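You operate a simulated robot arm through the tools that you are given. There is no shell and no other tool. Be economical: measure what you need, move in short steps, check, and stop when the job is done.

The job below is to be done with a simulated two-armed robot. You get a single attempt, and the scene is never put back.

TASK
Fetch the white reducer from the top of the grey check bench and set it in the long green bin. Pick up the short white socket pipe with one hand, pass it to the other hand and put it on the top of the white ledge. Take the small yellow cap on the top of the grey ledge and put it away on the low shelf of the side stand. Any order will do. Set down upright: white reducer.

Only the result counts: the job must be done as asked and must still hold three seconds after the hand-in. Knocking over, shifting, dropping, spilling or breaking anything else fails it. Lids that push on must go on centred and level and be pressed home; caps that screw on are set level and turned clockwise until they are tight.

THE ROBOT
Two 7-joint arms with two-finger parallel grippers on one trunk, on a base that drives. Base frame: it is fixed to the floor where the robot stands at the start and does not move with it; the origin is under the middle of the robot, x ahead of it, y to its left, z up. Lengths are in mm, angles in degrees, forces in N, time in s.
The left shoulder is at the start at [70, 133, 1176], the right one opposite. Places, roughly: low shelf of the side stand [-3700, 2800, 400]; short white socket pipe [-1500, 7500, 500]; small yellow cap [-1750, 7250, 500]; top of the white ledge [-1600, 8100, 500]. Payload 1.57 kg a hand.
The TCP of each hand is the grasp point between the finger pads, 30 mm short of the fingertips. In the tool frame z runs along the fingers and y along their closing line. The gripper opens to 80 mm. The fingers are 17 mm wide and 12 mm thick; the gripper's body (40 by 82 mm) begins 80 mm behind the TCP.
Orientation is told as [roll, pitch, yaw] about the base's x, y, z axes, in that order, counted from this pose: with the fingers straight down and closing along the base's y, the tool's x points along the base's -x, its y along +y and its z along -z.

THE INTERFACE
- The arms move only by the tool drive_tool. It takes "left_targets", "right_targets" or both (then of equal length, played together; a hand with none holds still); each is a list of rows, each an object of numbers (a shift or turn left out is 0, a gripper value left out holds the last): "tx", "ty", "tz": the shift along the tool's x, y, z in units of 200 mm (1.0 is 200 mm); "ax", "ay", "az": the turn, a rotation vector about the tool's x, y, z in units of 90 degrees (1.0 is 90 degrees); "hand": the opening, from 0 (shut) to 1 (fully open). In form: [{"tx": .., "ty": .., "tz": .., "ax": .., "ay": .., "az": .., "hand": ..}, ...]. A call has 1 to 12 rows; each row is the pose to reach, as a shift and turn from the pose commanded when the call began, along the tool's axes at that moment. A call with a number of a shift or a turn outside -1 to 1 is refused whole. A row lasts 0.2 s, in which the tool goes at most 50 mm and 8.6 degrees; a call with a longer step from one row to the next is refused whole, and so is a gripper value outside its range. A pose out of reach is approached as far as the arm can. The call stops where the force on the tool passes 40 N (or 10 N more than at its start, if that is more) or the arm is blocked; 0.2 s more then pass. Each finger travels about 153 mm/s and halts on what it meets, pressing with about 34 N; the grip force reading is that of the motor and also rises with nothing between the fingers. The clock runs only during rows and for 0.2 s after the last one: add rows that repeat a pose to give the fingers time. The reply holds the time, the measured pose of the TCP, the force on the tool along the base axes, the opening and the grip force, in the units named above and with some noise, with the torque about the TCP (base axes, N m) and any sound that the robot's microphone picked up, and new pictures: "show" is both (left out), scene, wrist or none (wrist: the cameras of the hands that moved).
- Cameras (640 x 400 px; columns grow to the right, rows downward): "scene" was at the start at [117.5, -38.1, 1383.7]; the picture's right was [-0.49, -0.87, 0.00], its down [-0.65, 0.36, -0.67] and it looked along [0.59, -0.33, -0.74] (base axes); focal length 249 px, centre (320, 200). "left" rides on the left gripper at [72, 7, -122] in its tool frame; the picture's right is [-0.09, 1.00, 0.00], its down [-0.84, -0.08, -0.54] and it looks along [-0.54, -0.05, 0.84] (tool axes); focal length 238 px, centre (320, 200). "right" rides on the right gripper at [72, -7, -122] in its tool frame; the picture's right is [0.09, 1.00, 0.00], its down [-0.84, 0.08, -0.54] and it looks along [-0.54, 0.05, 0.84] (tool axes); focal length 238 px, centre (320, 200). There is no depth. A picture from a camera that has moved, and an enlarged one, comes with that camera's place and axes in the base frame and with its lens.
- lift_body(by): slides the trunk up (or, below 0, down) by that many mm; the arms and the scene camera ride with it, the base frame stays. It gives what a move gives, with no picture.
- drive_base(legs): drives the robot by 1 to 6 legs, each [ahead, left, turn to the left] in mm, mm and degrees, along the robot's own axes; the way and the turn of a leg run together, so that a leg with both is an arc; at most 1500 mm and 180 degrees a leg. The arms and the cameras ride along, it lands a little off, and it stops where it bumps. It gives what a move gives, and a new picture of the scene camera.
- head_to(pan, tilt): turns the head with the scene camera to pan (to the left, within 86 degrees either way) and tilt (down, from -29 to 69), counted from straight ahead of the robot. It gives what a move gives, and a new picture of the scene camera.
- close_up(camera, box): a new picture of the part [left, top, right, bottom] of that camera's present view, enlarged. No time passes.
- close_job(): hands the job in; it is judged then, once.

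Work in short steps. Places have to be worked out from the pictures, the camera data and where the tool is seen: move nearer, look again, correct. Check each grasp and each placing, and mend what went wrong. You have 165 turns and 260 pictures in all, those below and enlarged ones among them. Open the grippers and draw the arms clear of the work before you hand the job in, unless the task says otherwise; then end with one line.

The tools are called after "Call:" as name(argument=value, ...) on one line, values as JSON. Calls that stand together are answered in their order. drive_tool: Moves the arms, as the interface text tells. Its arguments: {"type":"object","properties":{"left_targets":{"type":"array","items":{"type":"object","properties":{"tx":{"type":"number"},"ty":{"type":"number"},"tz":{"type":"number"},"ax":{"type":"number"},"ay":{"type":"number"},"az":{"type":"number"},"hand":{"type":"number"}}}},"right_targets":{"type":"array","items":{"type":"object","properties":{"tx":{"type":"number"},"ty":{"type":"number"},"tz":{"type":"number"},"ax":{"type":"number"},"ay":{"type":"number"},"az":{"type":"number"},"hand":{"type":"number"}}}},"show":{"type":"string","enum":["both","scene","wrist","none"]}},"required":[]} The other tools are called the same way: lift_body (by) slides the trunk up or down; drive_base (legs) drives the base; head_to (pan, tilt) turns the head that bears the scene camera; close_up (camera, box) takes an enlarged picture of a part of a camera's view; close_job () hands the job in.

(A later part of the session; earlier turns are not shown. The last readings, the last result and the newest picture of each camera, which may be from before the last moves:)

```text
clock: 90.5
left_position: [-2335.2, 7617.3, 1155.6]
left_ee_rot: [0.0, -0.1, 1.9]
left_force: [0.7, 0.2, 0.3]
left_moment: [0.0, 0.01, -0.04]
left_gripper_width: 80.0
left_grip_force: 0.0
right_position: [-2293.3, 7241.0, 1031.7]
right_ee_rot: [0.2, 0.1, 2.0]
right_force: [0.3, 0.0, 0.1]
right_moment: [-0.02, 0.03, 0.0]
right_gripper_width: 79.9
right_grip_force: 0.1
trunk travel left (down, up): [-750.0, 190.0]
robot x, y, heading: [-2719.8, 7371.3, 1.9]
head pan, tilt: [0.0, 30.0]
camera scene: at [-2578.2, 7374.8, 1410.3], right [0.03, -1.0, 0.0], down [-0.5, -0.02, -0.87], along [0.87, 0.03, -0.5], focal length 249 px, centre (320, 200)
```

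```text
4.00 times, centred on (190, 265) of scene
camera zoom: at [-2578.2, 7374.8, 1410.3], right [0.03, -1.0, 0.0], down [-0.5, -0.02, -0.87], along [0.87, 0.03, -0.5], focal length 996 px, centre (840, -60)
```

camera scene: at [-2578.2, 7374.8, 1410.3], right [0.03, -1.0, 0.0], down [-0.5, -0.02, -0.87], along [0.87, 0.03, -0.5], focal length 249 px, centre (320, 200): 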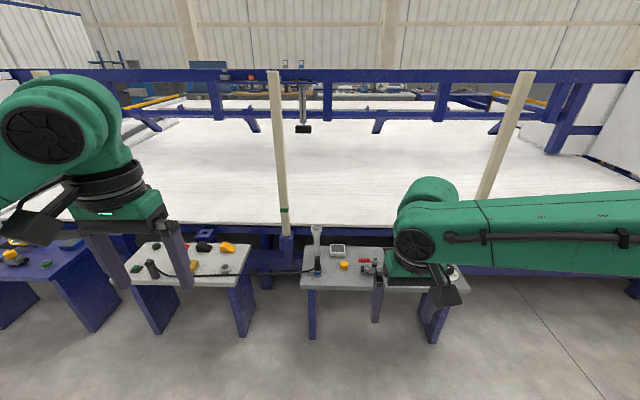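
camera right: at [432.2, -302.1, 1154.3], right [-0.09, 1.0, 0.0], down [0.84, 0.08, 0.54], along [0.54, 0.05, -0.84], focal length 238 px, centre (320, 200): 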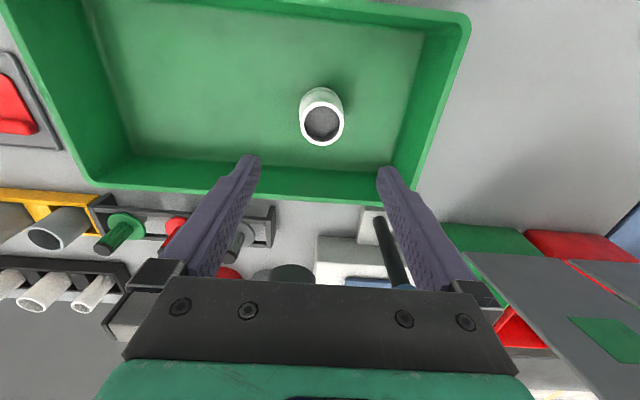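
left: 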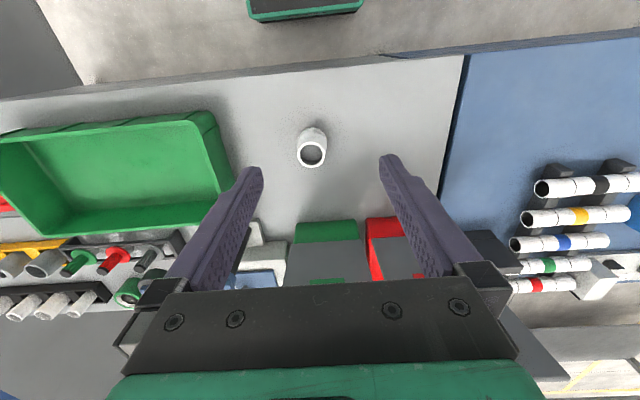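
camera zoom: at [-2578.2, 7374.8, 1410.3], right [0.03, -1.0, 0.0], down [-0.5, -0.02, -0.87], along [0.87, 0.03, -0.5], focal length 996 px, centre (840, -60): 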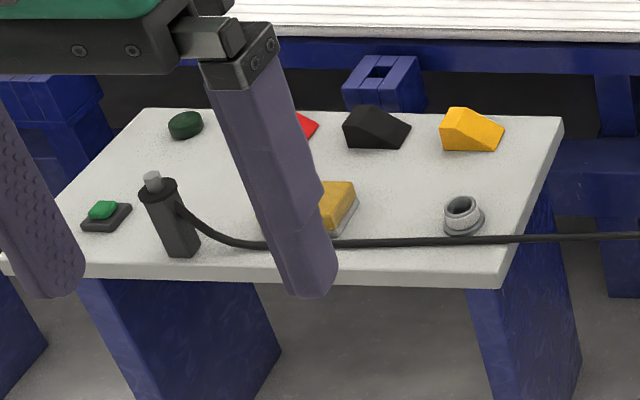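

Pipe stands upright with its socket up at roughly [−1600, 7425], cap at roughly [−1680, 7290]. I'll move closer, straighten heading, lower the trunk 200 mm, and take wrist views for triangulation.

Call:
drive_base(legs=[[400, 150, -2]])

Call:
lift_body(by=-150)

Call:
close_up(camera="right", box=[0, 0, 640, 400])

Call:
close_up(camera="left", box=[0, 0, 640, 400])

```text
clock: 93.1
left_position: [-1939.6, 7758.7, 1154.4]
left_ee_rot: [0.0, -0.1, -0.3]
left_force: [-0.3, -0.3, -0.6]
left_moment: [0.03, -0.02, 0.01]
left_gripper_width: 79.8
left_grip_force: 0.0
right_position: [-1912.9, 7381.5, 1030.5]
right_ee_rot: [0.0, -0.1, -0.5]
right_force: [0.3, -0.4, -0.2]
right_moment: [-0.01, 0.02, 0.01]
right_gripper_width: 79.9
right_grip_force: 0.0
trunk travel left (down, up): [-750.0, 190.0]
robot x, y, heading: [-2328.8, 7528.3, -0.6]
head pan, tilt: [0.0, 30.0]
camera scene: at [-2192.2, 7527.1, 1410.4], right [-0.01, -1.0, 0.0], down [-0.5, 0.0, -0.87], along [0.87, -0.01, -0.5], focal length 249 px, centre (320, 200)
```

scene: 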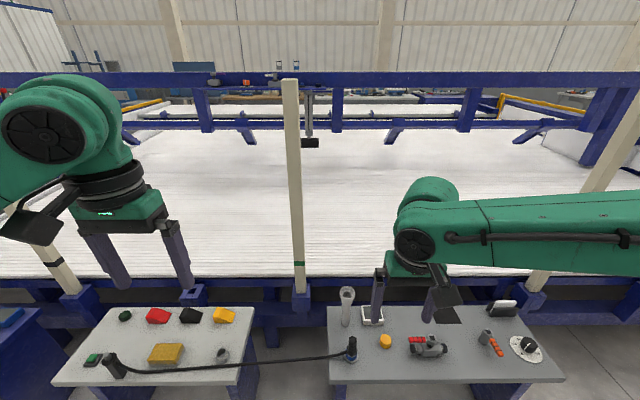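

```text
clock: 94.8
left_position: [-1939.2, 7760.1, 1004.7]
left_ee_rot: [0.0, -0.1, -0.3]
left_force: [0.2, 0.0, 0.1]
left_moment: [0.01, 0.03, -0.01]
left_gripper_width: 80.2
left_grip_force: 0.1
right_position: [-1911.2, 7382.2, 882.2]
right_ee_rot: [0.0, 0.0, -0.5]
right_force: [-0.3, 0.2, 0.3]
right_moment: [0.0, -0.01, -0.02]
right_gripper_width: 80.1
right_grip_force: 0.1
trunk travel left (down, up): [-600.0, 340.0]
robot x, y, heading: [-2329.7, 7529.9, -0.4]
head pan, tilt: [0.0, 30.0]
```

```text
1.00 times, centred on (320, 200) of right
camera zoom: at [-1982.4, 7375.6, 1003.8], right [-0.09, 1.0, 0.0], down [0.84, 0.07, 0.54], along [0.54, 0.05, -0.84], focal length 238 px, centre (320, 200)
```

zoom: 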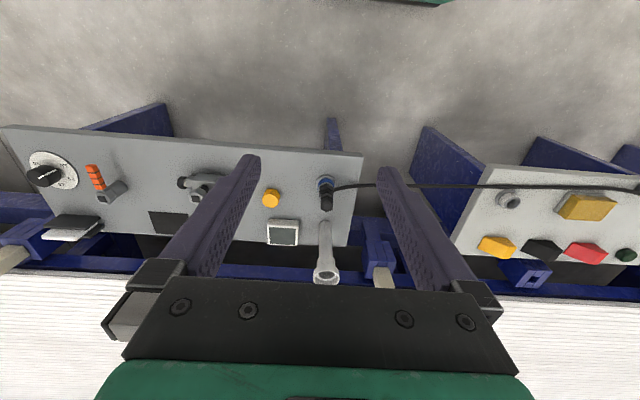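

```text
1.00 times, centred on (320, 200) of left
camera zoom: at [-2010.6, 7767.7, 1125.0], right [0.1, 1.0, 0.0], down [0.84, -0.08, 0.54], along [0.54, -0.05, -0.84], focal length 238 px, centre (320, 200)
```

zoom: 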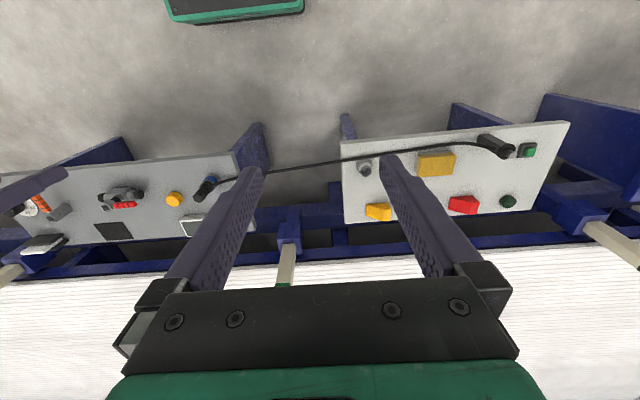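

Triangulated: grey ledge surface z≈497, cap at [−1663, 7284] (top 511), pipe axis ≈[−1585, 7424] with its top at z≈670. Drive in so the pipe is within the right hand's reach.

Call:
drive_base(legs=[[280, 60, 0.5]])

Call:
close_up(camera="right", box=[0, 0, 640, 400])

```text
clock: 96.8
left_position: [-1660.7, 7821.9, 1005.2]
left_ee_rot: [0.0, -0.1, 0.2]
left_force: [0.8, -0.4, -0.4]
left_moment: [0.03, 0.04, -0.01]
left_gripper_width: 80.0
left_grip_force: 0.0
right_position: [-1630.0, 7445.5, 881.1]
right_ee_rot: [0.1, 0.0, 0.1]
right_force: [0.0, -0.1, -0.3]
right_moment: [0.02, 0.0, 0.0]
right_gripper_width: 79.9
right_grip_force: 0.1
trunk travel left (down, up): [-600.0, 340.0]
robot x, y, heading: [-2048.3, 7589.3, 0.2]
head pan, tilt: [0.0, 30.0]
camera scene: at [-1910.6, 7587.5, 1260.3], right [0.0, -1.0, 0.0], down [-0.5, 0.0, -0.87], along [0.87, 0.0, -0.5], focal length 249 px, centre (320, 200)
```

scene: 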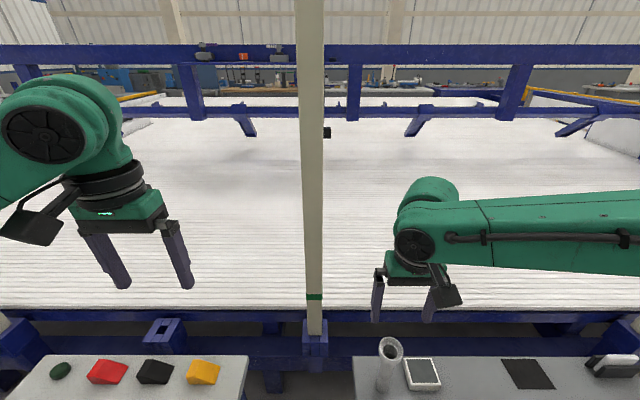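

```text
1.00 times, centred on (320, 200) of right
camera zoom: at [-1700.4, 7437.6, 1003.8], right [-0.1, 1.0, 0.0], down [0.84, 0.08, 0.54], along [0.54, 0.05, -0.84], focal length 238 px, centre (320, 200)
```

zoom: 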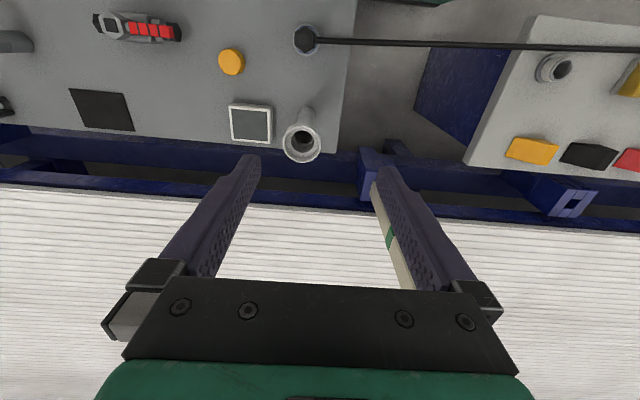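

Pipe top re-measured at ≈[−1579, 7422, 666]. Move over it and down to z≈740 first.

Call:
drive_tool(right_targets=[{"tx": -0.2, "ty": -0.09}, {"tx": -0.255, "ty": -0.117, "tz": 0.18}, {"tx": -0.255, "ty": -0.117, "tz": 0.4}, {"tx": -0.255, "ty": -0.117, "tz": 0.6}, {"tx": -0.255, "ty": -0.117, "tz": 0.7}, {"tx": -0.255, "ty": -0.117, "tz": 0.7}], show="both")

```text
clock: 98.2
left_position: [-1660.0, 7821.4, 1004.8]
left_ee_rot: [0.0, -0.1, 0.2]
left_force: [0.3, 0.2, 0.0]
left_moment: [0.02, 0.01, -0.01]
left_gripper_width: 80.0
left_grip_force: 0.0
right_position: [-1576.6, 7421.4, 742.1]
right_ee_rot: [0.1, 0.0, 0.3]
right_force: [0.7, 0.2, -0.3]
right_moment: [-0.01, 0.04, 0.01]
right_gripper_width: 80.0
right_grip_force: 0.0
trunk travel left (down, up): [-600.0, 340.0]
robot x, y, heading: [-2051.7, 7586.8, 0.2]
head pan, tilt: [0.0, 30.0]
camera scene: at [-1910.6, 7587.6, 1260.3], right [0.0, -1.0, 0.0], down [-0.5, 0.0, -0.87], along [0.87, 0.0, -0.5], focal length 249 px, centre (320, 200)
camera right: at [-1647.9, 7414.1, 864.1], right [-0.1, 1.0, 0.0], down [0.84, 0.08, 0.54], along [0.54, 0.05, -0.84], focal length 238 px, centre (320, 200)
```

scene: 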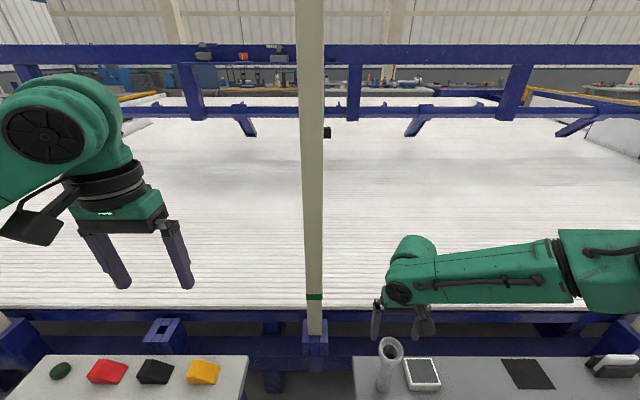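
right: 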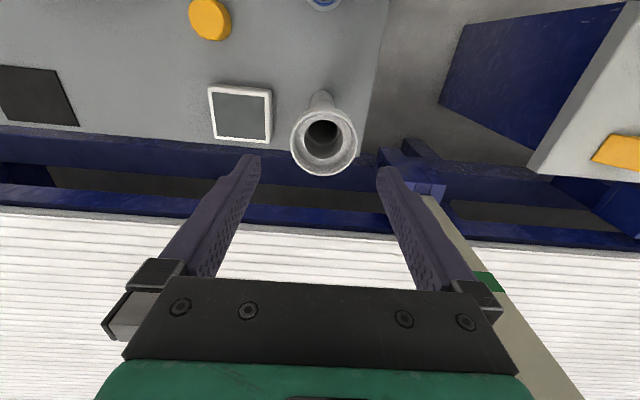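

Pipe at ≈[−1581, 7424], rim Ø≈57. Small correction and descend to z≈652, then close.

Call:
drive_tool(right_targets=[{"tx": 0.02, "ty": 0.013, "tz": 0.15}, {"tx": 0.02, "ty": 0.013, "tz": 0.3}, {"tx": 0.02, "ty": 0.013, "tz": 0.45}, {"tx": 0.02, "ty": 0.013, "tz": 0.45}], show="wrist")

```text
clock: 99.2
left_position: [-1661.2, 7823.3, 1005.0]
left_ee_rot: [0.0, -0.1, 0.2]
left_force: [0.4, 0.2, 0.4]
left_moment: [0.03, -0.03, -0.02]
left_gripper_width: 79.8
left_grip_force: 0.0
right_position: [-1604.7, 7405.3, 679.9]
right_ee_rot: [0.2, 0.0, 0.2]
right_force: [-0.3, 0.2, -0.4]
right_moment: [0.04, -0.03, 0.0]
right_gripper_width: 80.0
right_grip_force: 0.1
right hand out of reach, approached as far as the arm can: row 2, 3, 4
trunk travel left (down, up): [-600.0, 340.0]
robot x, y, heading: [-2051.8, 7584.4, 0.2]
head pan, tilt: [0.0, 30.0]
camera right: at [-1674.7, 7397.9, 801.0], right [-0.1, 1.0, 0.0], down [0.84, 0.08, 0.54], along [0.54, 0.05, -0.84], focal length 238 px, centre (320, 200)
```

right: 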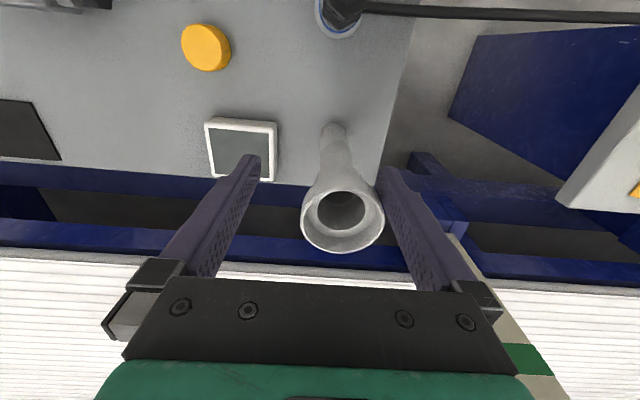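

The arm hit its reach limit before the grasp depth. Raise the hand, then bring the trunk lower and base slightly nearer.

Call:
drive_tool(right_targets=[{"tz": -0.2}, {"tz": -0.4}, {"tz": -0.6}], show="none")

Call:
drive_base(legs=[[30, -10, 0]])

Call:
lift_body(by=-60)

```text
clock: 100.0
left_position: [-1661.9, 7822.6, 1003.7]
left_ee_rot: [-0.1, -0.1, 0.2]
left_force: [-0.4, -0.1, -0.3]
left_moment: [-0.02, -0.01, 0.0]
left_gripper_width: 79.8
left_grip_force: 0.0
right_position: [-1602.9, 7404.0, 801.5]
right_ee_rot: [0.1, 0.0, 0.2]
right_force: [-0.2, -0.3, 0.9]
right_moment: [-0.02, -0.02, -0.01]
right_gripper_width: 79.8
right_grip_force: 0.0
trunk travel left (down, up): [-600.0, 340.0]
robot x, y, heading: [-2049.2, 7586.3, 0.2]
head pan, tilt: [0.0, 30.0]
```

```text
clock: 100.9
left_position: [-1632.7, 7812.5, 1004.6]
left_ee_rot: [-0.1, -0.2, 0.2]
left_force: [0.1, -0.2, 0.1]
left_moment: [-0.02, -0.02, -0.02]
left_gripper_width: 80.0
left_grip_force: 0.0
right_position: [-1574.3, 7394.6, 801.0]
right_ee_rot: [0.0, -0.2, 0.2]
right_force: [-0.4, -0.2, 1.0]
right_moment: [0.01, -0.04, 0.0]
right_gripper_width: 80.0
right_grip_force: 0.1
trunk travel left (down, up): [-600.0, 340.0]
robot x, y, heading: [-2020.6, 7576.1, 0.1]
head pan, tilt: [0.0, 30.0]
camera scene: at [-1882.9, 7578.5, 1260.5], right [0.0, -1.0, 0.0], down [-0.5, 0.0, -0.87], along [0.87, 0.0, -0.5], focal length 249 px, centre (320, 200)
```

scene: 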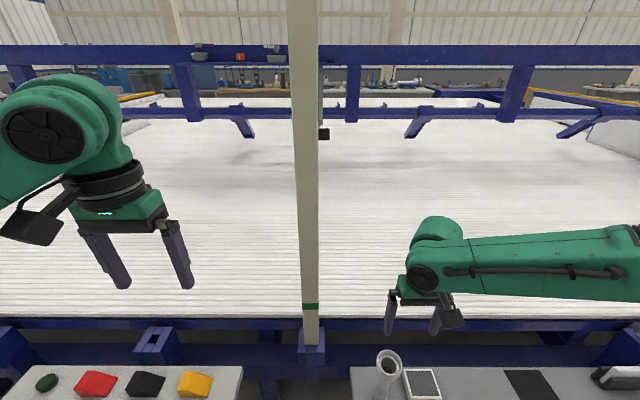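

```text
clock: 101.9
left_position: [-1631.7, 7812.0, 944.2]
left_ee_rot: [0.0, -0.1, 0.2]
left_force: [0.3, 0.1, -0.6]
left_moment: [-0.03, -0.01, -0.02]
left_gripper_width: 80.0
left_grip_force: 0.1
right_position: [-1572.3, 7396.1, 742.1]
right_ee_rot: [0.0, -0.1, 0.2]
right_force: [-0.4, 0.1, 0.1]
right_moment: [0.0, -0.03, 0.0]
right_gripper_width: 79.8
right_grip_force: 0.0
trunk travel left (down, up): [-540.0, 400.0]
robot x, y, heading: [-2019.7, 7578.0, 0.0]
head pan, tilt: [0.0, 30.0]
```

Shift over the pipe axis and descend partway, watching reach.

Call:
drive_tool(right_targets=[{"tx": 0.045, "ty": 0.14}, {"tx": 0.045, "ty": 0.14, "tz": 0.1}, {"tx": 0.045, "ty": 0.14, "tz": 0.1}], show="wrist")

```text
clock: 102.7
left_position: [-1630.9, 7812.1, 945.2]
left_ee_rot: [0.0, -0.1, 0.2]
left_force: [-0.2, 0.3, -0.3]
left_moment: [0.03, -0.03, 0.02]
left_gripper_width: 80.1
left_grip_force: 0.2
right_position: [-1582.0, 7424.2, 721.3]
right_ee_rot: [0.0, -0.1, 0.2]
right_force: [0.1, -0.3, -0.3]
right_moment: [-0.02, 0.01, 0.0]
right_gripper_width: 80.2
right_grip_force: 0.1
trunk travel left (down, up): [-540.0, 400.0]
robot x, y, heading: [-2020.8, 7577.8, 0.1]
head pan, tilt: [0.0, 30.0]
camera right: at [-1652.8, 7416.9, 843.3], right [-0.09, 1.0, 0.0], down [0.84, 0.08, 0.54], along [0.54, 0.05, -0.84], focal length 238 px, centre (320, 200)
```

right: 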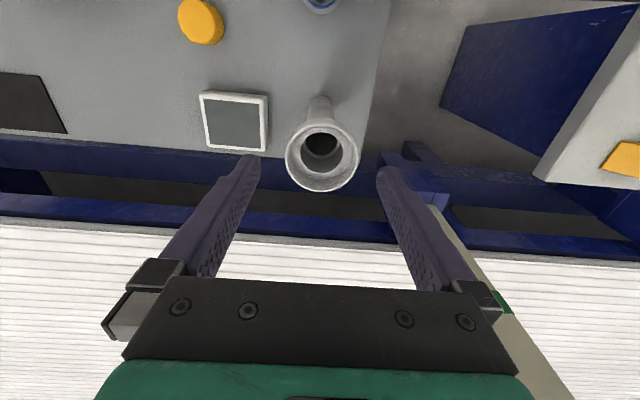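

Centred. Descend to z≈652.

Call:
drive_tool(right_targets=[{"tz": 0.12}, {"tz": 0.24}, {"tz": 0.35}, {"tz": 0.35}], show="wrist")

```text
clock: 103.7
left_position: [-1631.5, 7812.2, 944.5]
left_ee_rot: [0.0, -0.1, 0.4]
left_force: [-0.1, -0.9, -0.1]
left_moment: [-0.01, 0.01, -0.01]
left_gripper_width: 80.0
left_grip_force: 0.1
right_position: [-1583.0, 7422.8, 651.3]
right_ee_rot: [0.0, -0.1, 0.3]
right_force: [0.2, 0.4, -0.5]
right_moment: [0.0, -0.01, 0.01]
right_gripper_width: 79.9
right_grip_force: 0.1
trunk travel left (down, up): [-540.0, 400.0]
robot x, y, heading: [-2018.7, 7575.5, -0.2]
head pan, tilt: [0.0, 30.0]
camera right: at [-1652.6, 7416.7, 773.5], right [-0.09, 1.0, 0.0], down [0.84, 0.08, 0.54], along [0.54, 0.05, -0.84], focal length 238 px, centre (320, 200)
```

right: 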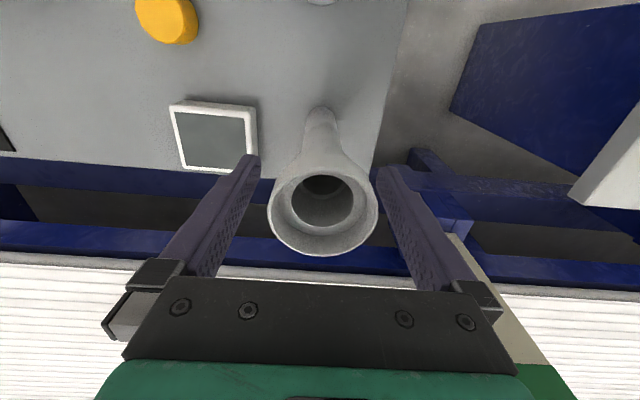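

Good alignment. Close the gripper on the socket.

Call:
drive_tool(right_targets=[{"hand": 0.3}, {"hand": 0.3}, {"hand": 0.3}], show="wrist")

```text
clock: 104.5
left_position: [-1630.8, 7810.4, 945.0]
left_ee_rot: [0.1, -0.1, 0.2]
left_force: [0.2, 0.6, 0.6]
left_moment: [-0.01, -0.01, 0.0]
left_gripper_width: 79.7
left_grip_force: 0.1
right_position: [-1580.7, 7423.4, 651.6]
right_ee_rot: [0.1, -0.1, 0.3]
right_force: [-0.5, -0.6, 0.1]
right_moment: [-0.03, 0.01, -0.03]
right_gripper_width: 54.8
right_grip_force: 34.5
trunk travel left (down, up): [-540.0, 400.0]
robot x, y, heading: [-2021.0, 7575.8, 0.2]
head pan, tilt: [0.0, 30.0]
camera right: at [-1652.4, 7416.6, 773.6], right [-0.1, 1.0, 0.0], down [0.84, 0.08, 0.54], along [0.54, 0.05, -0.84], focal length 238 px, centre (320, 200)
```

right: 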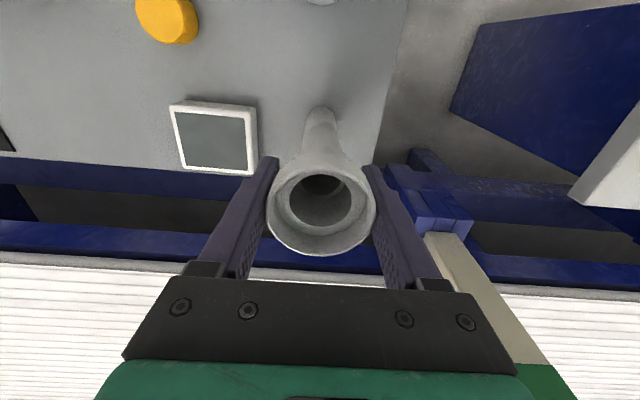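

Gripped (54.8 mm). Lift straight up 200 mm.

Call:
drive_tool(right_targets=[{"tz": -0.15}, {"tz": -0.35}, {"tz": -0.55}, {"tz": -0.75}, {"tz": -0.9}, {"tz": -0.9}], show="both")

```text
clock: 105.9
left_position: [-1632.1, 7812.1, 944.2]
left_ee_rot: [0.0, 0.0, 0.2]
left_force: [0.3, -0.4, 0.4]
left_moment: [-0.03, -0.01, 0.05]
left_gripper_width: 80.0
left_grip_force: 0.1
right_position: [-1583.9, 7423.6, 832.0]
right_ee_rot: [0.2, 0.0, 0.1]
right_force: [-1.0, -0.2, -0.7]
right_moment: [-0.01, 0.02, 0.0]
right_gripper_width: 55.1
right_grip_force: 33.9
trunk travel left (down, up): [-540.0, 400.0]
robot x, y, heading: [-2020.0, 7576.5, -0.0]
head pan, tilt: [0.0, 30.0]
camera scene: at [-1880.7, 7577.7, 1200.2], right [0.0, -1.0, 0.0], down [-0.5, 0.0, -0.87], along [0.87, 0.0, -0.5], focal length 249 px, centre (320, 200)
camera right: at [-1654.2, 7417.3, 954.7], right [-0.1, 1.0, 0.0], down [0.84, 0.08, 0.54], along [0.54, 0.05, -0.84], focal length 238 px, centre (320, 200)
```

scene: 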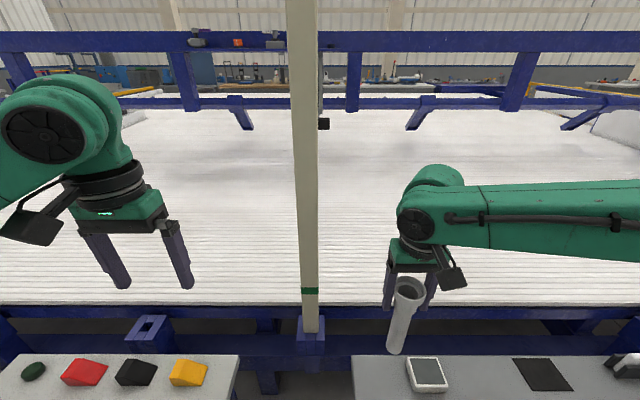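
right: 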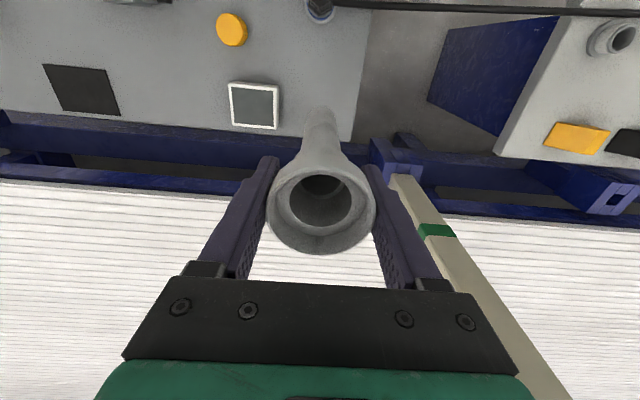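

The pipe hangs vertically in the right hand. Back off 350 mm for a safe mid-air handover area.

Call:
drive_base(legs=[[-350, 0, 0]])

Call:
drive_tool(left_targets=[{"ay": -0.09}, {"ay": -0.18}, {"ay": -0.27}, {"ay": -0.36}, {"ay": -0.45}, {"ay": -0.5}, {"ay": -0.5}, {"ay": -0.5}], right_targets=[{"tx": 0.04, "ty": 0.12, "tz": -0.05}, {"tx": 0.08, "ty": 0.24, "tz": -0.1}, {"tx": 0.12, "ty": 0.36, "tz": -0.15}, {"tx": 0.16, "ty": 0.48, "tz": -0.2}, {"tx": 0.2, "ty": 0.6, "tz": -0.25}, {"tx": 0.24, "ty": 0.7, "tz": -0.3}, {"tx": 0.28, "ty": 0.76, "tz": -0.34}, {"tx": 0.28, "ty": 0.76, "tz": -0.34}], show="both")

```text
clock: 108.2
left_position: [-1987.8, 7813.2, 944.7]
left_ee_rot: [0.0, 0.0, 0.6]
left_force: [0.5, -0.6, 0.1]
left_moment: [0.04, -0.03, 0.01]
left_gripper_width: 80.1
left_grip_force: 0.1
right_position: [-1936.9, 7425.8, 831.4]
right_ee_rot: [0.1, 0.1, 0.5]
right_force: [-0.1, 0.6, -0.2]
right_moment: [-0.03, -0.01, -0.01]
right_gripper_width: 54.5
right_grip_force: 34.0
trunk travel left (down, up): [-540.0, 400.0]
robot x, y, heading: [-2373.5, 7575.5, 0.6]
head pan, tilt: [0.0, 30.0]
camera scene: at [-2235.4, 7576.7, 1200.3], right [0.01, -1.0, 0.0], down [-0.5, -0.01, -0.87], along [0.87, 0.01, -0.5], focal length 249 px, centre (320, 200)
```

scene: 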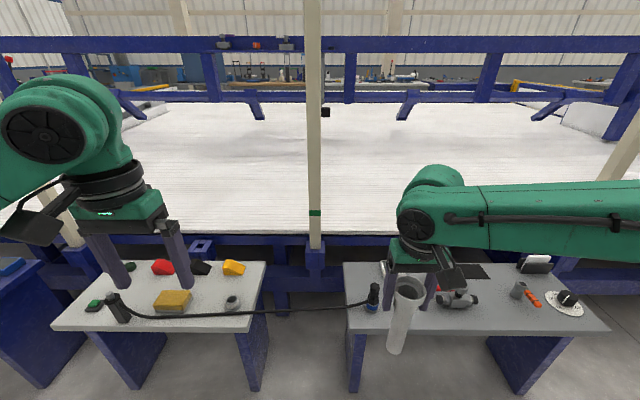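

```text
clock: 110.0
left_position: [-1947.7, 7857.9, 972.4]
left_ee_rot: [-0.1, -45.0, 0.7]
left_force: [-0.5, 0.4, 0.0]
left_moment: [0.0, 0.0, 0.0]
left_gripper_width: 79.9
left_grip_force: 0.1
left hand out of reach, approached as far as the arm can: row 4, 5, 6, 7, 8
right_position: [-2000.3, 7545.4, 883.2]
right_ee_rot: [0.2, 0.0, 0.6]
right_force: [-0.1, 0.2, -0.9]
right_moment: [-0.02, -0.03, -0.01]
right_gripper_width: 54.3
right_grip_force: 33.6
right hand out of reach, approached as far as the arm can: row 5, 6, 7, 8
trunk travel left (down, up): [-540.0, 400.0]
robot x, y, heading: [-2376.2, 7575.3, 0.3]
head pan, tilt: [0.0, 30.0]
camera scene: at [-2235.3, 7577.4, 1200.3], right [0.01, -1.0, 0.0], down [-0.5, -0.01, -0.87], along [0.87, 0.01, -0.5], focal length 249 px, centre (320, 200)
camera right: at [-2071.1, 7537.4, 1005.1], right [-0.1, 0.99, 0.0], down [0.84, 0.09, 0.54], along [0.54, 0.06, -0.84], focal length 238 px, centre (320, 200)
camera left: at [-2084.0, 7863.8, 1006.2], right [0.05, 1.0, 0.06], down [0.21, -0.07, 0.97], along [0.98, -0.04, -0.21], focal length 238 px, centre (320, 200)
```

scene: 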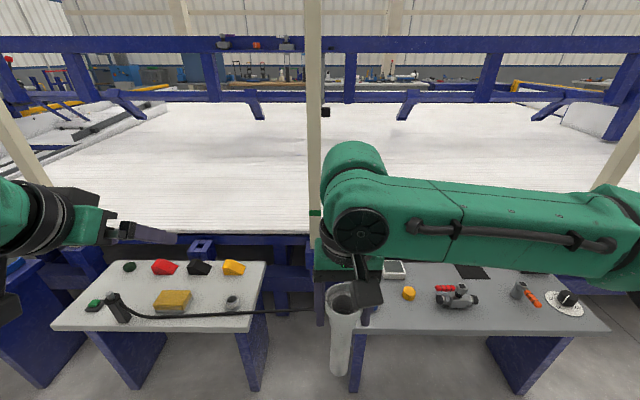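
right: 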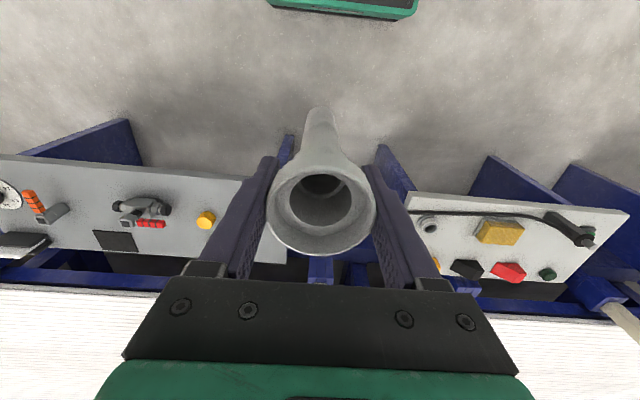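
left: 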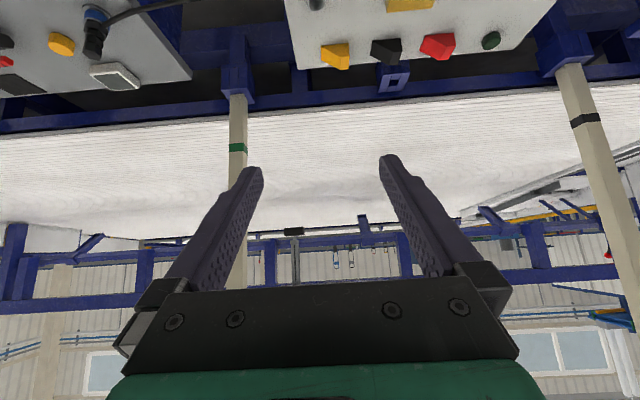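

Both hands were too high relative to the shoulders. Lower the right hand with the pipe to z≈793 and farther out, and bring the left hand down as well.

Call:
drive_tool(right_targets=[{"tz": 0.15}, {"tx": -0.05, "tz": 0.3}, {"tx": -0.15, "tz": 0.45}, {"tx": -0.27, "ty": 0.02, "tz": 0.45}, {"tx": -0.27, "ty": 0.02, "tz": 0.45}], left_targets=[{"tx": 0.15}, {"tx": 0.3}, {"tx": 0.45}, {"tx": 0.6}, {"tx": 0.75}], show="none")

```text
clock: 111.2
left_position: [-1947.3, 7862.5, 969.2]
left_ee_rot: [0.0, -45.0, 0.7]
left_force: [0.3, 0.1, -0.7]
left_moment: [0.01, 0.01, 0.02]
left_gripper_width: 80.0
left_grip_force: 0.1
left hand out of reach, approached as far as the arm can: row 1, 2, 3, 4, 5
right_position: [-1955.7, 7524.6, 796.0]
right_ee_rot: [0.1, -0.1, 0.5]
right_force: [0.1, 0.4, -0.6]
right_moment: [-0.01, -0.01, 0.0]
right_gripper_width: 54.0
right_grip_force: 34.2
right hand out of reach, approached as far as the arm can: row 3, 4, 5
trunk travel left (down, up): [-540.0, 400.0]
robot x, y, heading: [-2374.9, 7574.5, 0.6]
head pan, tilt: [0.0, 30.0]
```

The pitched approach suits the left arm poorly; its forearm comes from the side, so I'll use a sideways tilt instead. First return the left tool to straight down at a lower place.

Call:
drive_tool(left_targets=[{"ay": 0.09, "tx": 0.08, "tz": 0.04, "ty": -0.03}, {"ay": 0.18, "tx": 0.16, "tz": 0.08, "ty": -0.06}, {"ay": 0.27, "tx": 0.24, "tz": 0.12, "ty": -0.1}, {"ay": 0.36, "tx": 0.33, "tz": 0.16, "ty": -0.14}, {"ay": 0.45, "tx": 0.45, "tz": 0.21, "ty": -0.18}, {"ay": 0.5, "tx": 0.57, "tz": 0.27, "ty": -0.23}, {"ay": 0.5, "tx": 0.57, "tz": 0.27, "ty": -0.23}], show="none")

Call:
drive_tool(left_targets=[{"az": 0.09}, {"az": 0.18}, {"az": 0.27}, {"az": 0.36}, {"az": 0.45}, {"az": 0.54}, {"az": 0.63}, {"az": 0.72}, {"az": 0.81}, {"az": 0.9}, {"az": 0.99}, {"az": 1.0}], show="scene")

```text
clock: 112.8
left_position: [-1990.2, 7817.1, 852.9]
left_ee_rot: [0.0, 0.0, 0.6]
left_force: [0.8, 0.5, 0.3]
left_moment: [0.03, 0.0, 0.0]
left_gripper_width: 80.3
left_grip_force: 0.1
right_position: [-1957.0, 7524.4, 794.7]
right_ee_rot: [0.1, -0.1, 0.6]
right_force: [0.3, -1.0, -1.7]
right_moment: [-0.03, -0.02, -0.03]
right_gripper_width: 54.0
right_grip_force: 34.2
trunk travel left (down, up): [-540.0, 400.0]
robot x, y, heading: [-2373.2, 7574.8, 0.6]
head pan, tilt: [0.0, 30.0]
```

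```text
clock: 115.4
left_position: [-1989.6, 7816.9, 853.6]
left_ee_rot: [0.1, 0.0, -89.6]
left_force: [-0.1, -0.6, -0.1]
left_moment: [0.0, -0.02, 0.0]
left_gripper_width: 80.0
left_grip_force: 0.0
right_position: [-1955.4, 7525.8, 795.3]
right_ee_rot: [0.2, -0.2, 0.6]
right_force: [-0.1, 0.3, -1.2]
right_moment: [0.03, 0.01, -0.02]
right_gripper_width: 53.8
right_grip_force: 34.0
trunk travel left (down, up): [-540.0, 400.0]
robot x, y, heading: [-2376.2, 7573.5, 0.1]
head pan, tilt: [0.0, 30.0]
camera scene: at [-2235.1, 7576.7, 1200.3], right [0.01, -1.0, 0.0], down [-0.5, -0.01, -0.87], along [0.87, 0.01, -0.5], focal length 249 px, centre (320, 200)
```

scene: 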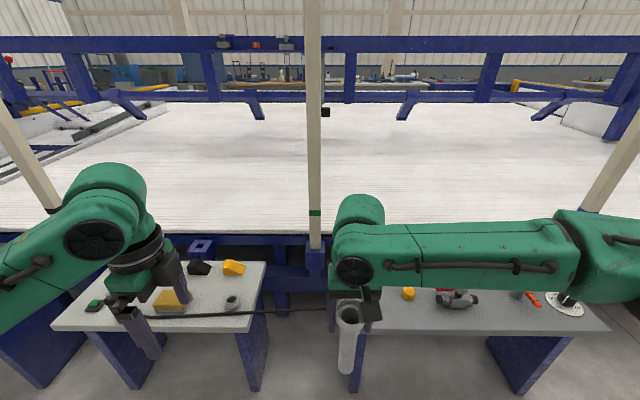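

Yaw worked. Now tilt the left tool about 50° so fingers point right-and-down.

Call:
drive_tool(left_targets=[{"ay": -0.09}, {"ay": -0.18}, {"ay": -0.27}, {"ay": -0.36}, {"ay": -0.45}, {"ay": -0.54}, {"ay": -0.55}], show="both")

```text
clock: 117.0
left_position: [-1988.9, 7816.8, 854.2]
left_ee_rot: [0.3, -49.6, -89.5]
left_force: [0.2, 0.6, 0.0]
left_moment: [-0.01, 0.01, 0.01]
left_gripper_width: 80.0
left_grip_force: 0.1
right_position: [-1955.6, 7525.3, 795.1]
right_ee_rot: [0.1, -0.1, 0.7]
right_force: [0.1, 0.3, -0.2]
right_moment: [0.0, 0.01, -0.02]
right_gripper_width: 53.9
right_grip_force: 33.5
trunk travel left (down, up): [-540.0, 400.0]
robot x, y, heading: [-2374.9, 7577.9, 0.7]
head pan, tilt: [0.0, 30.0]
camera scene: at [-2235.1, 7576.6, 1200.3], right [0.01, -1.0, 0.0], down [-0.5, -0.01, -0.87], along [0.87, 0.01, -0.5], focal length 249 px, centre (320, 200)
camera left: at [-1984.3, 7956.6, 877.4], right [1.0, -0.05, 0.07], down [-0.08, -0.13, 0.99], along [-0.04, -0.99, -0.13], focal length 238 px, centre (320, 200)
```

scene: 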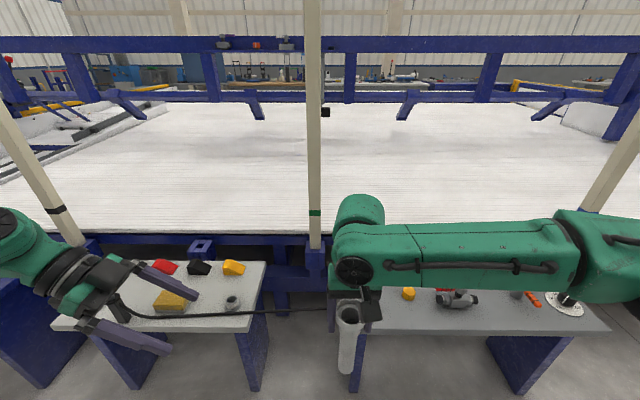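
left: 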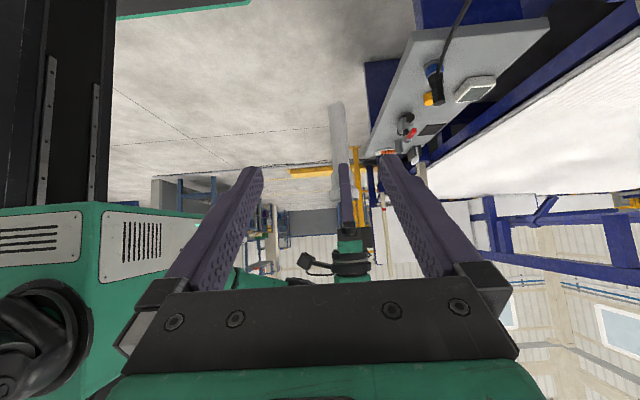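

The left view shows the pipe between the fingers; it confirms the pipe bottom at z≈640, axis [−1955, 7526]. Approach to about 130 mm short of the grip point.

Call:
drive_tool(left_targets=[{"tx": -0.06, "ty": 0.034, "tz": 0.2}, {"tx": -0.12, "ty": 0.07, "tz": 0.4}, {"tx": -0.18, "ty": 0.1, "tz": 0.6}, {"tx": -0.24, "ty": 0.14, "tz": 0.8}, {"tx": -0.297, "ty": 0.17, "tz": 1.0}, {"tx": -0.297, "ty": 0.17, "tz": 1.0}], show="both")

```text
clock: 118.4
left_position: [-1954.7, 7624.7, 769.2]
left_ee_rot: [0.2, -49.5, -89.5]
left_force: [-0.1, 0.5, 0.9]
left_moment: [0.0, 0.0, 0.02]
left_gripper_width: 79.8
left_grip_force: 0.0
right_position: [-1957.1, 7524.9, 796.3]
right_ee_rot: [0.1, -0.2, 0.6]
right_force: [0.7, 0.6, -0.5]
right_moment: [-0.01, 0.01, 0.0]
right_gripper_width: 53.6
right_grip_force: 34.4
trunk travel left (down, up): [-540.0, 400.0]
robot x, y, heading: [-2375.5, 7574.2, 0.8]
head pan, tilt: [0.0, 30.0]
camera scene: at [-2235.5, 7577.3, 1200.3], right [0.01, -1.0, 0.0], down [-0.5, -0.01, -0.87], along [0.87, 0.01, -0.5], focal length 249 px, centre (320, 200)
camera left: at [-1949.0, 7765.8, 792.4], right [1.0, -0.05, 0.07], down [-0.08, -0.13, 0.99], along [-0.04, -0.99, -0.13], focal length 238 px, centre (320, 200)
```

scene: 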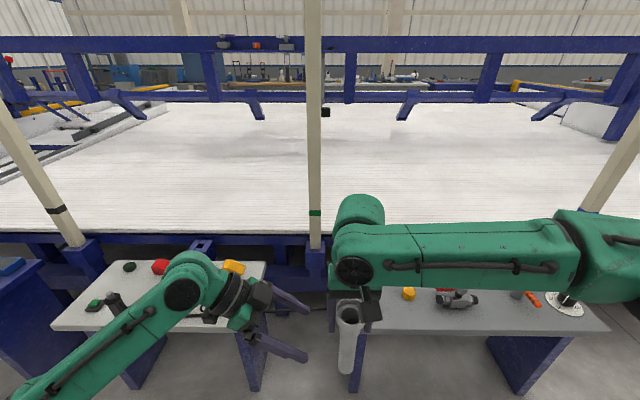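
left: 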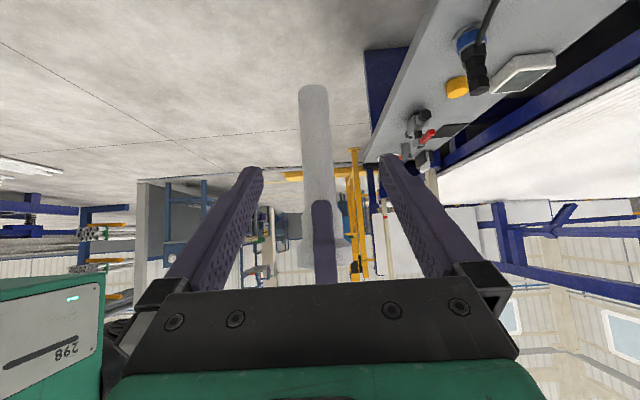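

Alignment good. Advance 130 mm to the grip point near the pipe's lower end.

Call:
drive_tool(left_targets=[{"ty": -0.01, "tz": 0.2}, {"ty": -0.01, "tz": 0.4}, {"ty": -0.01, "tz": 0.55}, {"ty": -0.01, "tz": 0.65}, {"ty": -0.01, "tz": 0.65}], show="both")

```text
clock: 119.6
left_position: [-1955.4, 7527.6, 685.0]
left_ee_rot: [0.3, -49.4, -89.5]
left_force: [-4.5, 16.9, 8.8]
left_moment: [-1.08, -0.28, -0.01]
left_gripper_width: 80.0
left_grip_force: 0.0
right_position: [-1955.1, 7522.8, 794.8]
right_ee_rot: [-0.2, 0.0, 0.5]
right_force: [4.0, -17.0, -9.6]
right_moment: [-0.75, -0.2, -0.04]
right_gripper_width: 53.3
right_grip_force: 33.7
trunk travel left (down, up): [-540.0, 400.0]
robot x, y, heading: [-2373.2, 7577.2, 0.3]
head pan, tilt: [0.0, 30.0]
camera scene: at [-2235.2, 7576.9, 1200.3], right [0.01, -1.0, 0.0], down [-0.5, -0.01, -0.87], along [0.87, 0.01, -0.5], focal length 249 px, centre (320, 200)
camera left: at [-1949.5, 7667.6, 708.3], right [1.0, -0.05, 0.07], down [-0.08, -0.13, 0.99], along [-0.04, -0.99, -0.14], focal length 238 px, centre (320, 200)
```

scene: 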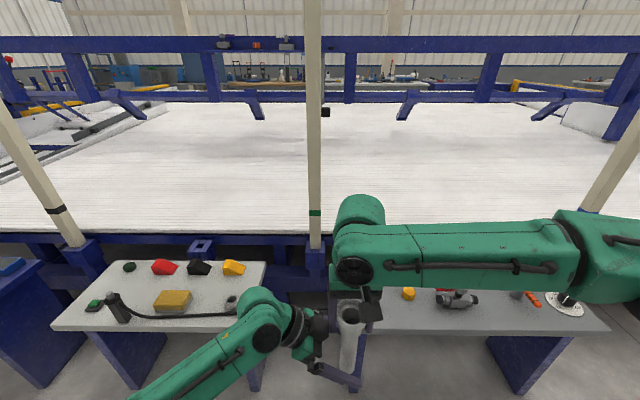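
left: 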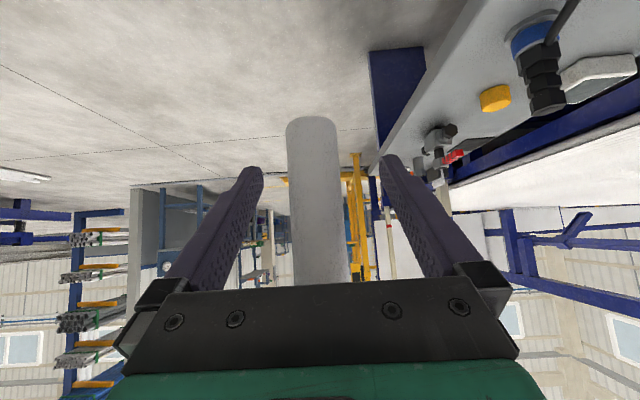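

A light contact (≈19 N) between the left palm and right fingertip. Back off 12 mm along the tool axis and recheck forces.

Call:
drive_tool(left_targets=[{"tz": -0.06}, {"tz": -0.06}], show="wrist")

```text
clock: 120.2
left_position: [-1954.7, 7535.7, 692.7]
left_ee_rot: [0.0, -49.5, -89.4]
left_force: [0.1, -0.3, 0.3]
left_moment: [-0.02, -0.02, 0.01]
left_gripper_width: 80.0
left_grip_force: 0.0
right_position: [-1955.9, 7525.6, 796.8]
right_ee_rot: [0.1, -0.2, 0.8]
right_force: [-0.7, 0.1, -0.2]
right_moment: [0.0, 0.02, 0.02]
right_gripper_width: 53.3
right_grip_force: 33.8
trunk travel left (down, up): [-540.0, 400.0]
robot x, y, heading: [-2373.7, 7577.7, 0.5]
head pan, tilt: [0.0, 30.0]
camera left: at [-1949.6, 7675.6, 715.6], right [1.0, -0.05, 0.07], down [-0.08, -0.13, 0.99], along [-0.04, -0.99, -0.14], focal length 238 px, centre (320, 200)
```

left: 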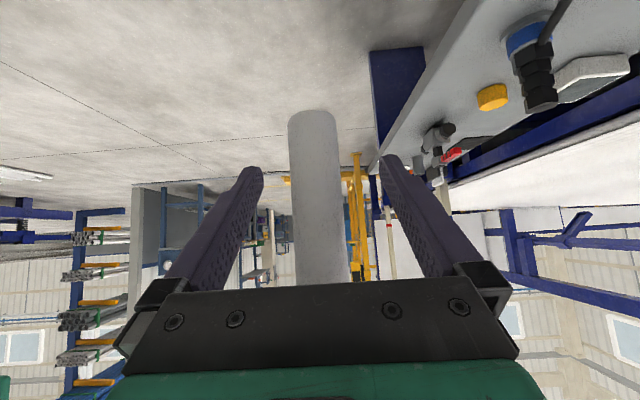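

Contact cleared. Close the left gripper on the pipe.

Call:
drive_tool(left_targets=[{"hand": 0.2}, {"hand": 0.2}, {"hand": 0.2}], show="wrist")

```text
clock: 121.0
left_position: [-1956.0, 7535.1, 693.4]
left_ee_rot: [-0.1, -49.5, -89.5]
left_force: [-12.6, -0.8, 3.7]
left_moment: [0.15, -0.54, 0.09]
left_gripper_width: 29.8
left_grip_force: 33.8
right_position: [-1954.7, 7525.4, 795.0]
right_ee_rot: [0.2, -0.2, 0.6]
right_force: [11.2, 1.2, -3.3]
right_moment: [-0.11, -0.67, -0.12]
right_gripper_width: 53.3
right_grip_force: 34.0
trunk travel left (down, up): [-540.0, 400.0]
robot x, y, heading: [-2372.5, 7577.5, 0.4]
head pan, tilt: [0.0, 30.0]
camera left: at [-1949.9, 7675.4, 715.6], right [1.0, -0.05, 0.07], down [-0.08, -0.13, 0.99], along [-0.04, -0.99, -0.13], focal length 238 px, centre (320, 200)
```

left: 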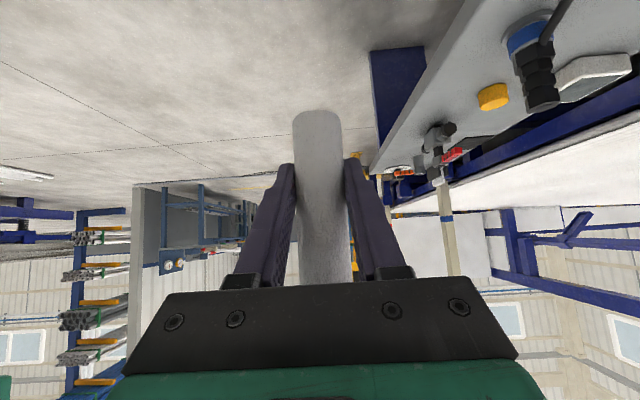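

Pipe gripped at 30 mm; there's 12 N lateral strain, so relax 2 mm toward −x.

Call:
drive_tool(left_targets=[{"ty": -0.012}, {"ty": -0.012}], show="none")

```text
clock: 121.6
left_position: [-1957.1, 7535.1, 691.8]
left_ee_rot: [0.1, -49.5, -89.4]
left_force: [1.3, -6.1, -5.6]
left_moment: [0.39, -0.16, 0.08]
left_gripper_width: 29.9
left_grip_force: 34.3
right_position: [-1956.5, 7525.7, 795.0]
right_ee_rot: [0.2, 0.0, 0.7]
right_force: [-1.4, 6.4, 4.6]
right_moment: [0.33, 0.29, -0.04]
right_gripper_width: 53.3
right_grip_force: 34.0
trunk travel left (down, up): [-540.0, 400.0]
robot x, y, heading: [-2372.8, 7575.1, 0.7]
head pan, tilt: [0.0, 30.0]
```

Strain is low now. Open the right hand and lift it straight up off the pipe.

Call:
drive_tool(right_targets=[{"hand": 1.0}, {"hand": 1.0}, {"tz": -0.12, "hand": 1.0}, {"tz": -0.3, "hand": 1.0}, {"tz": -0.45, "hand": 1.0}, {"tz": -0.5, "hand": 1.0}], show="both")

```text
clock: 123.0
left_position: [-1958.2, 7536.1, 693.6]
left_ee_rot: [0.0, -49.6, -89.5]
left_force: [0.4, -0.5, -0.6]
left_moment: [0.03, 0.01, -0.06]
left_gripper_width: 29.8
left_grip_force: 34.3
right_position: [-1956.4, 7522.1, 897.3]
right_ee_rot: [0.0, 0.0, 0.6]
right_force: [0.4, 1.0, 0.2]
right_moment: [-0.01, -0.02, 0.01]
right_gripper_width: 79.9
right_grip_force: 0.0
trunk travel left (down, up): [-540.0, 400.0]
robot x, y, heading: [-2371.1, 7575.5, 0.6]
head pan, tilt: [0.0, 30.0]
camera scene: at [-2234.7, 7576.6, 1200.2], right [0.01, -1.0, 0.0], down [-0.5, -0.01, -0.87], along [0.87, 0.01, -0.5], focal length 249 px, centre (320, 200)
camera right: at [-2027.0, 7515.4, 1019.4], right [-0.1, 0.99, 0.0], down [0.84, 0.09, 0.54], along [0.54, 0.06, -0.84], focal length 238 px, centre (320, 200)
```

scene: 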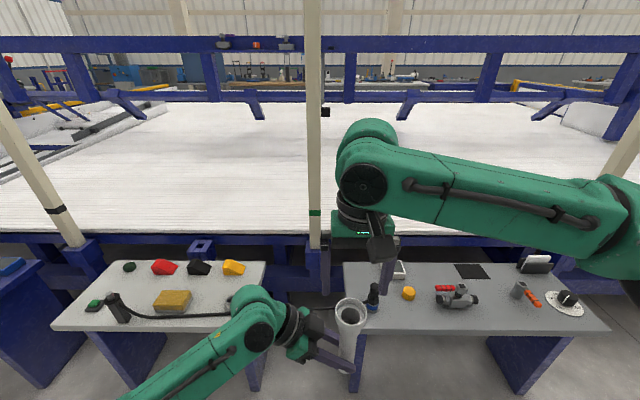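
right: 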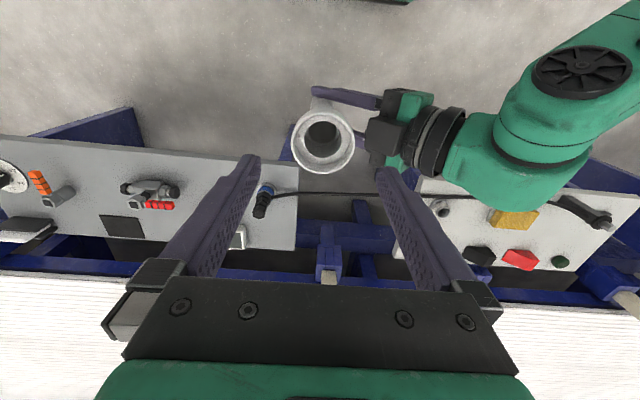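

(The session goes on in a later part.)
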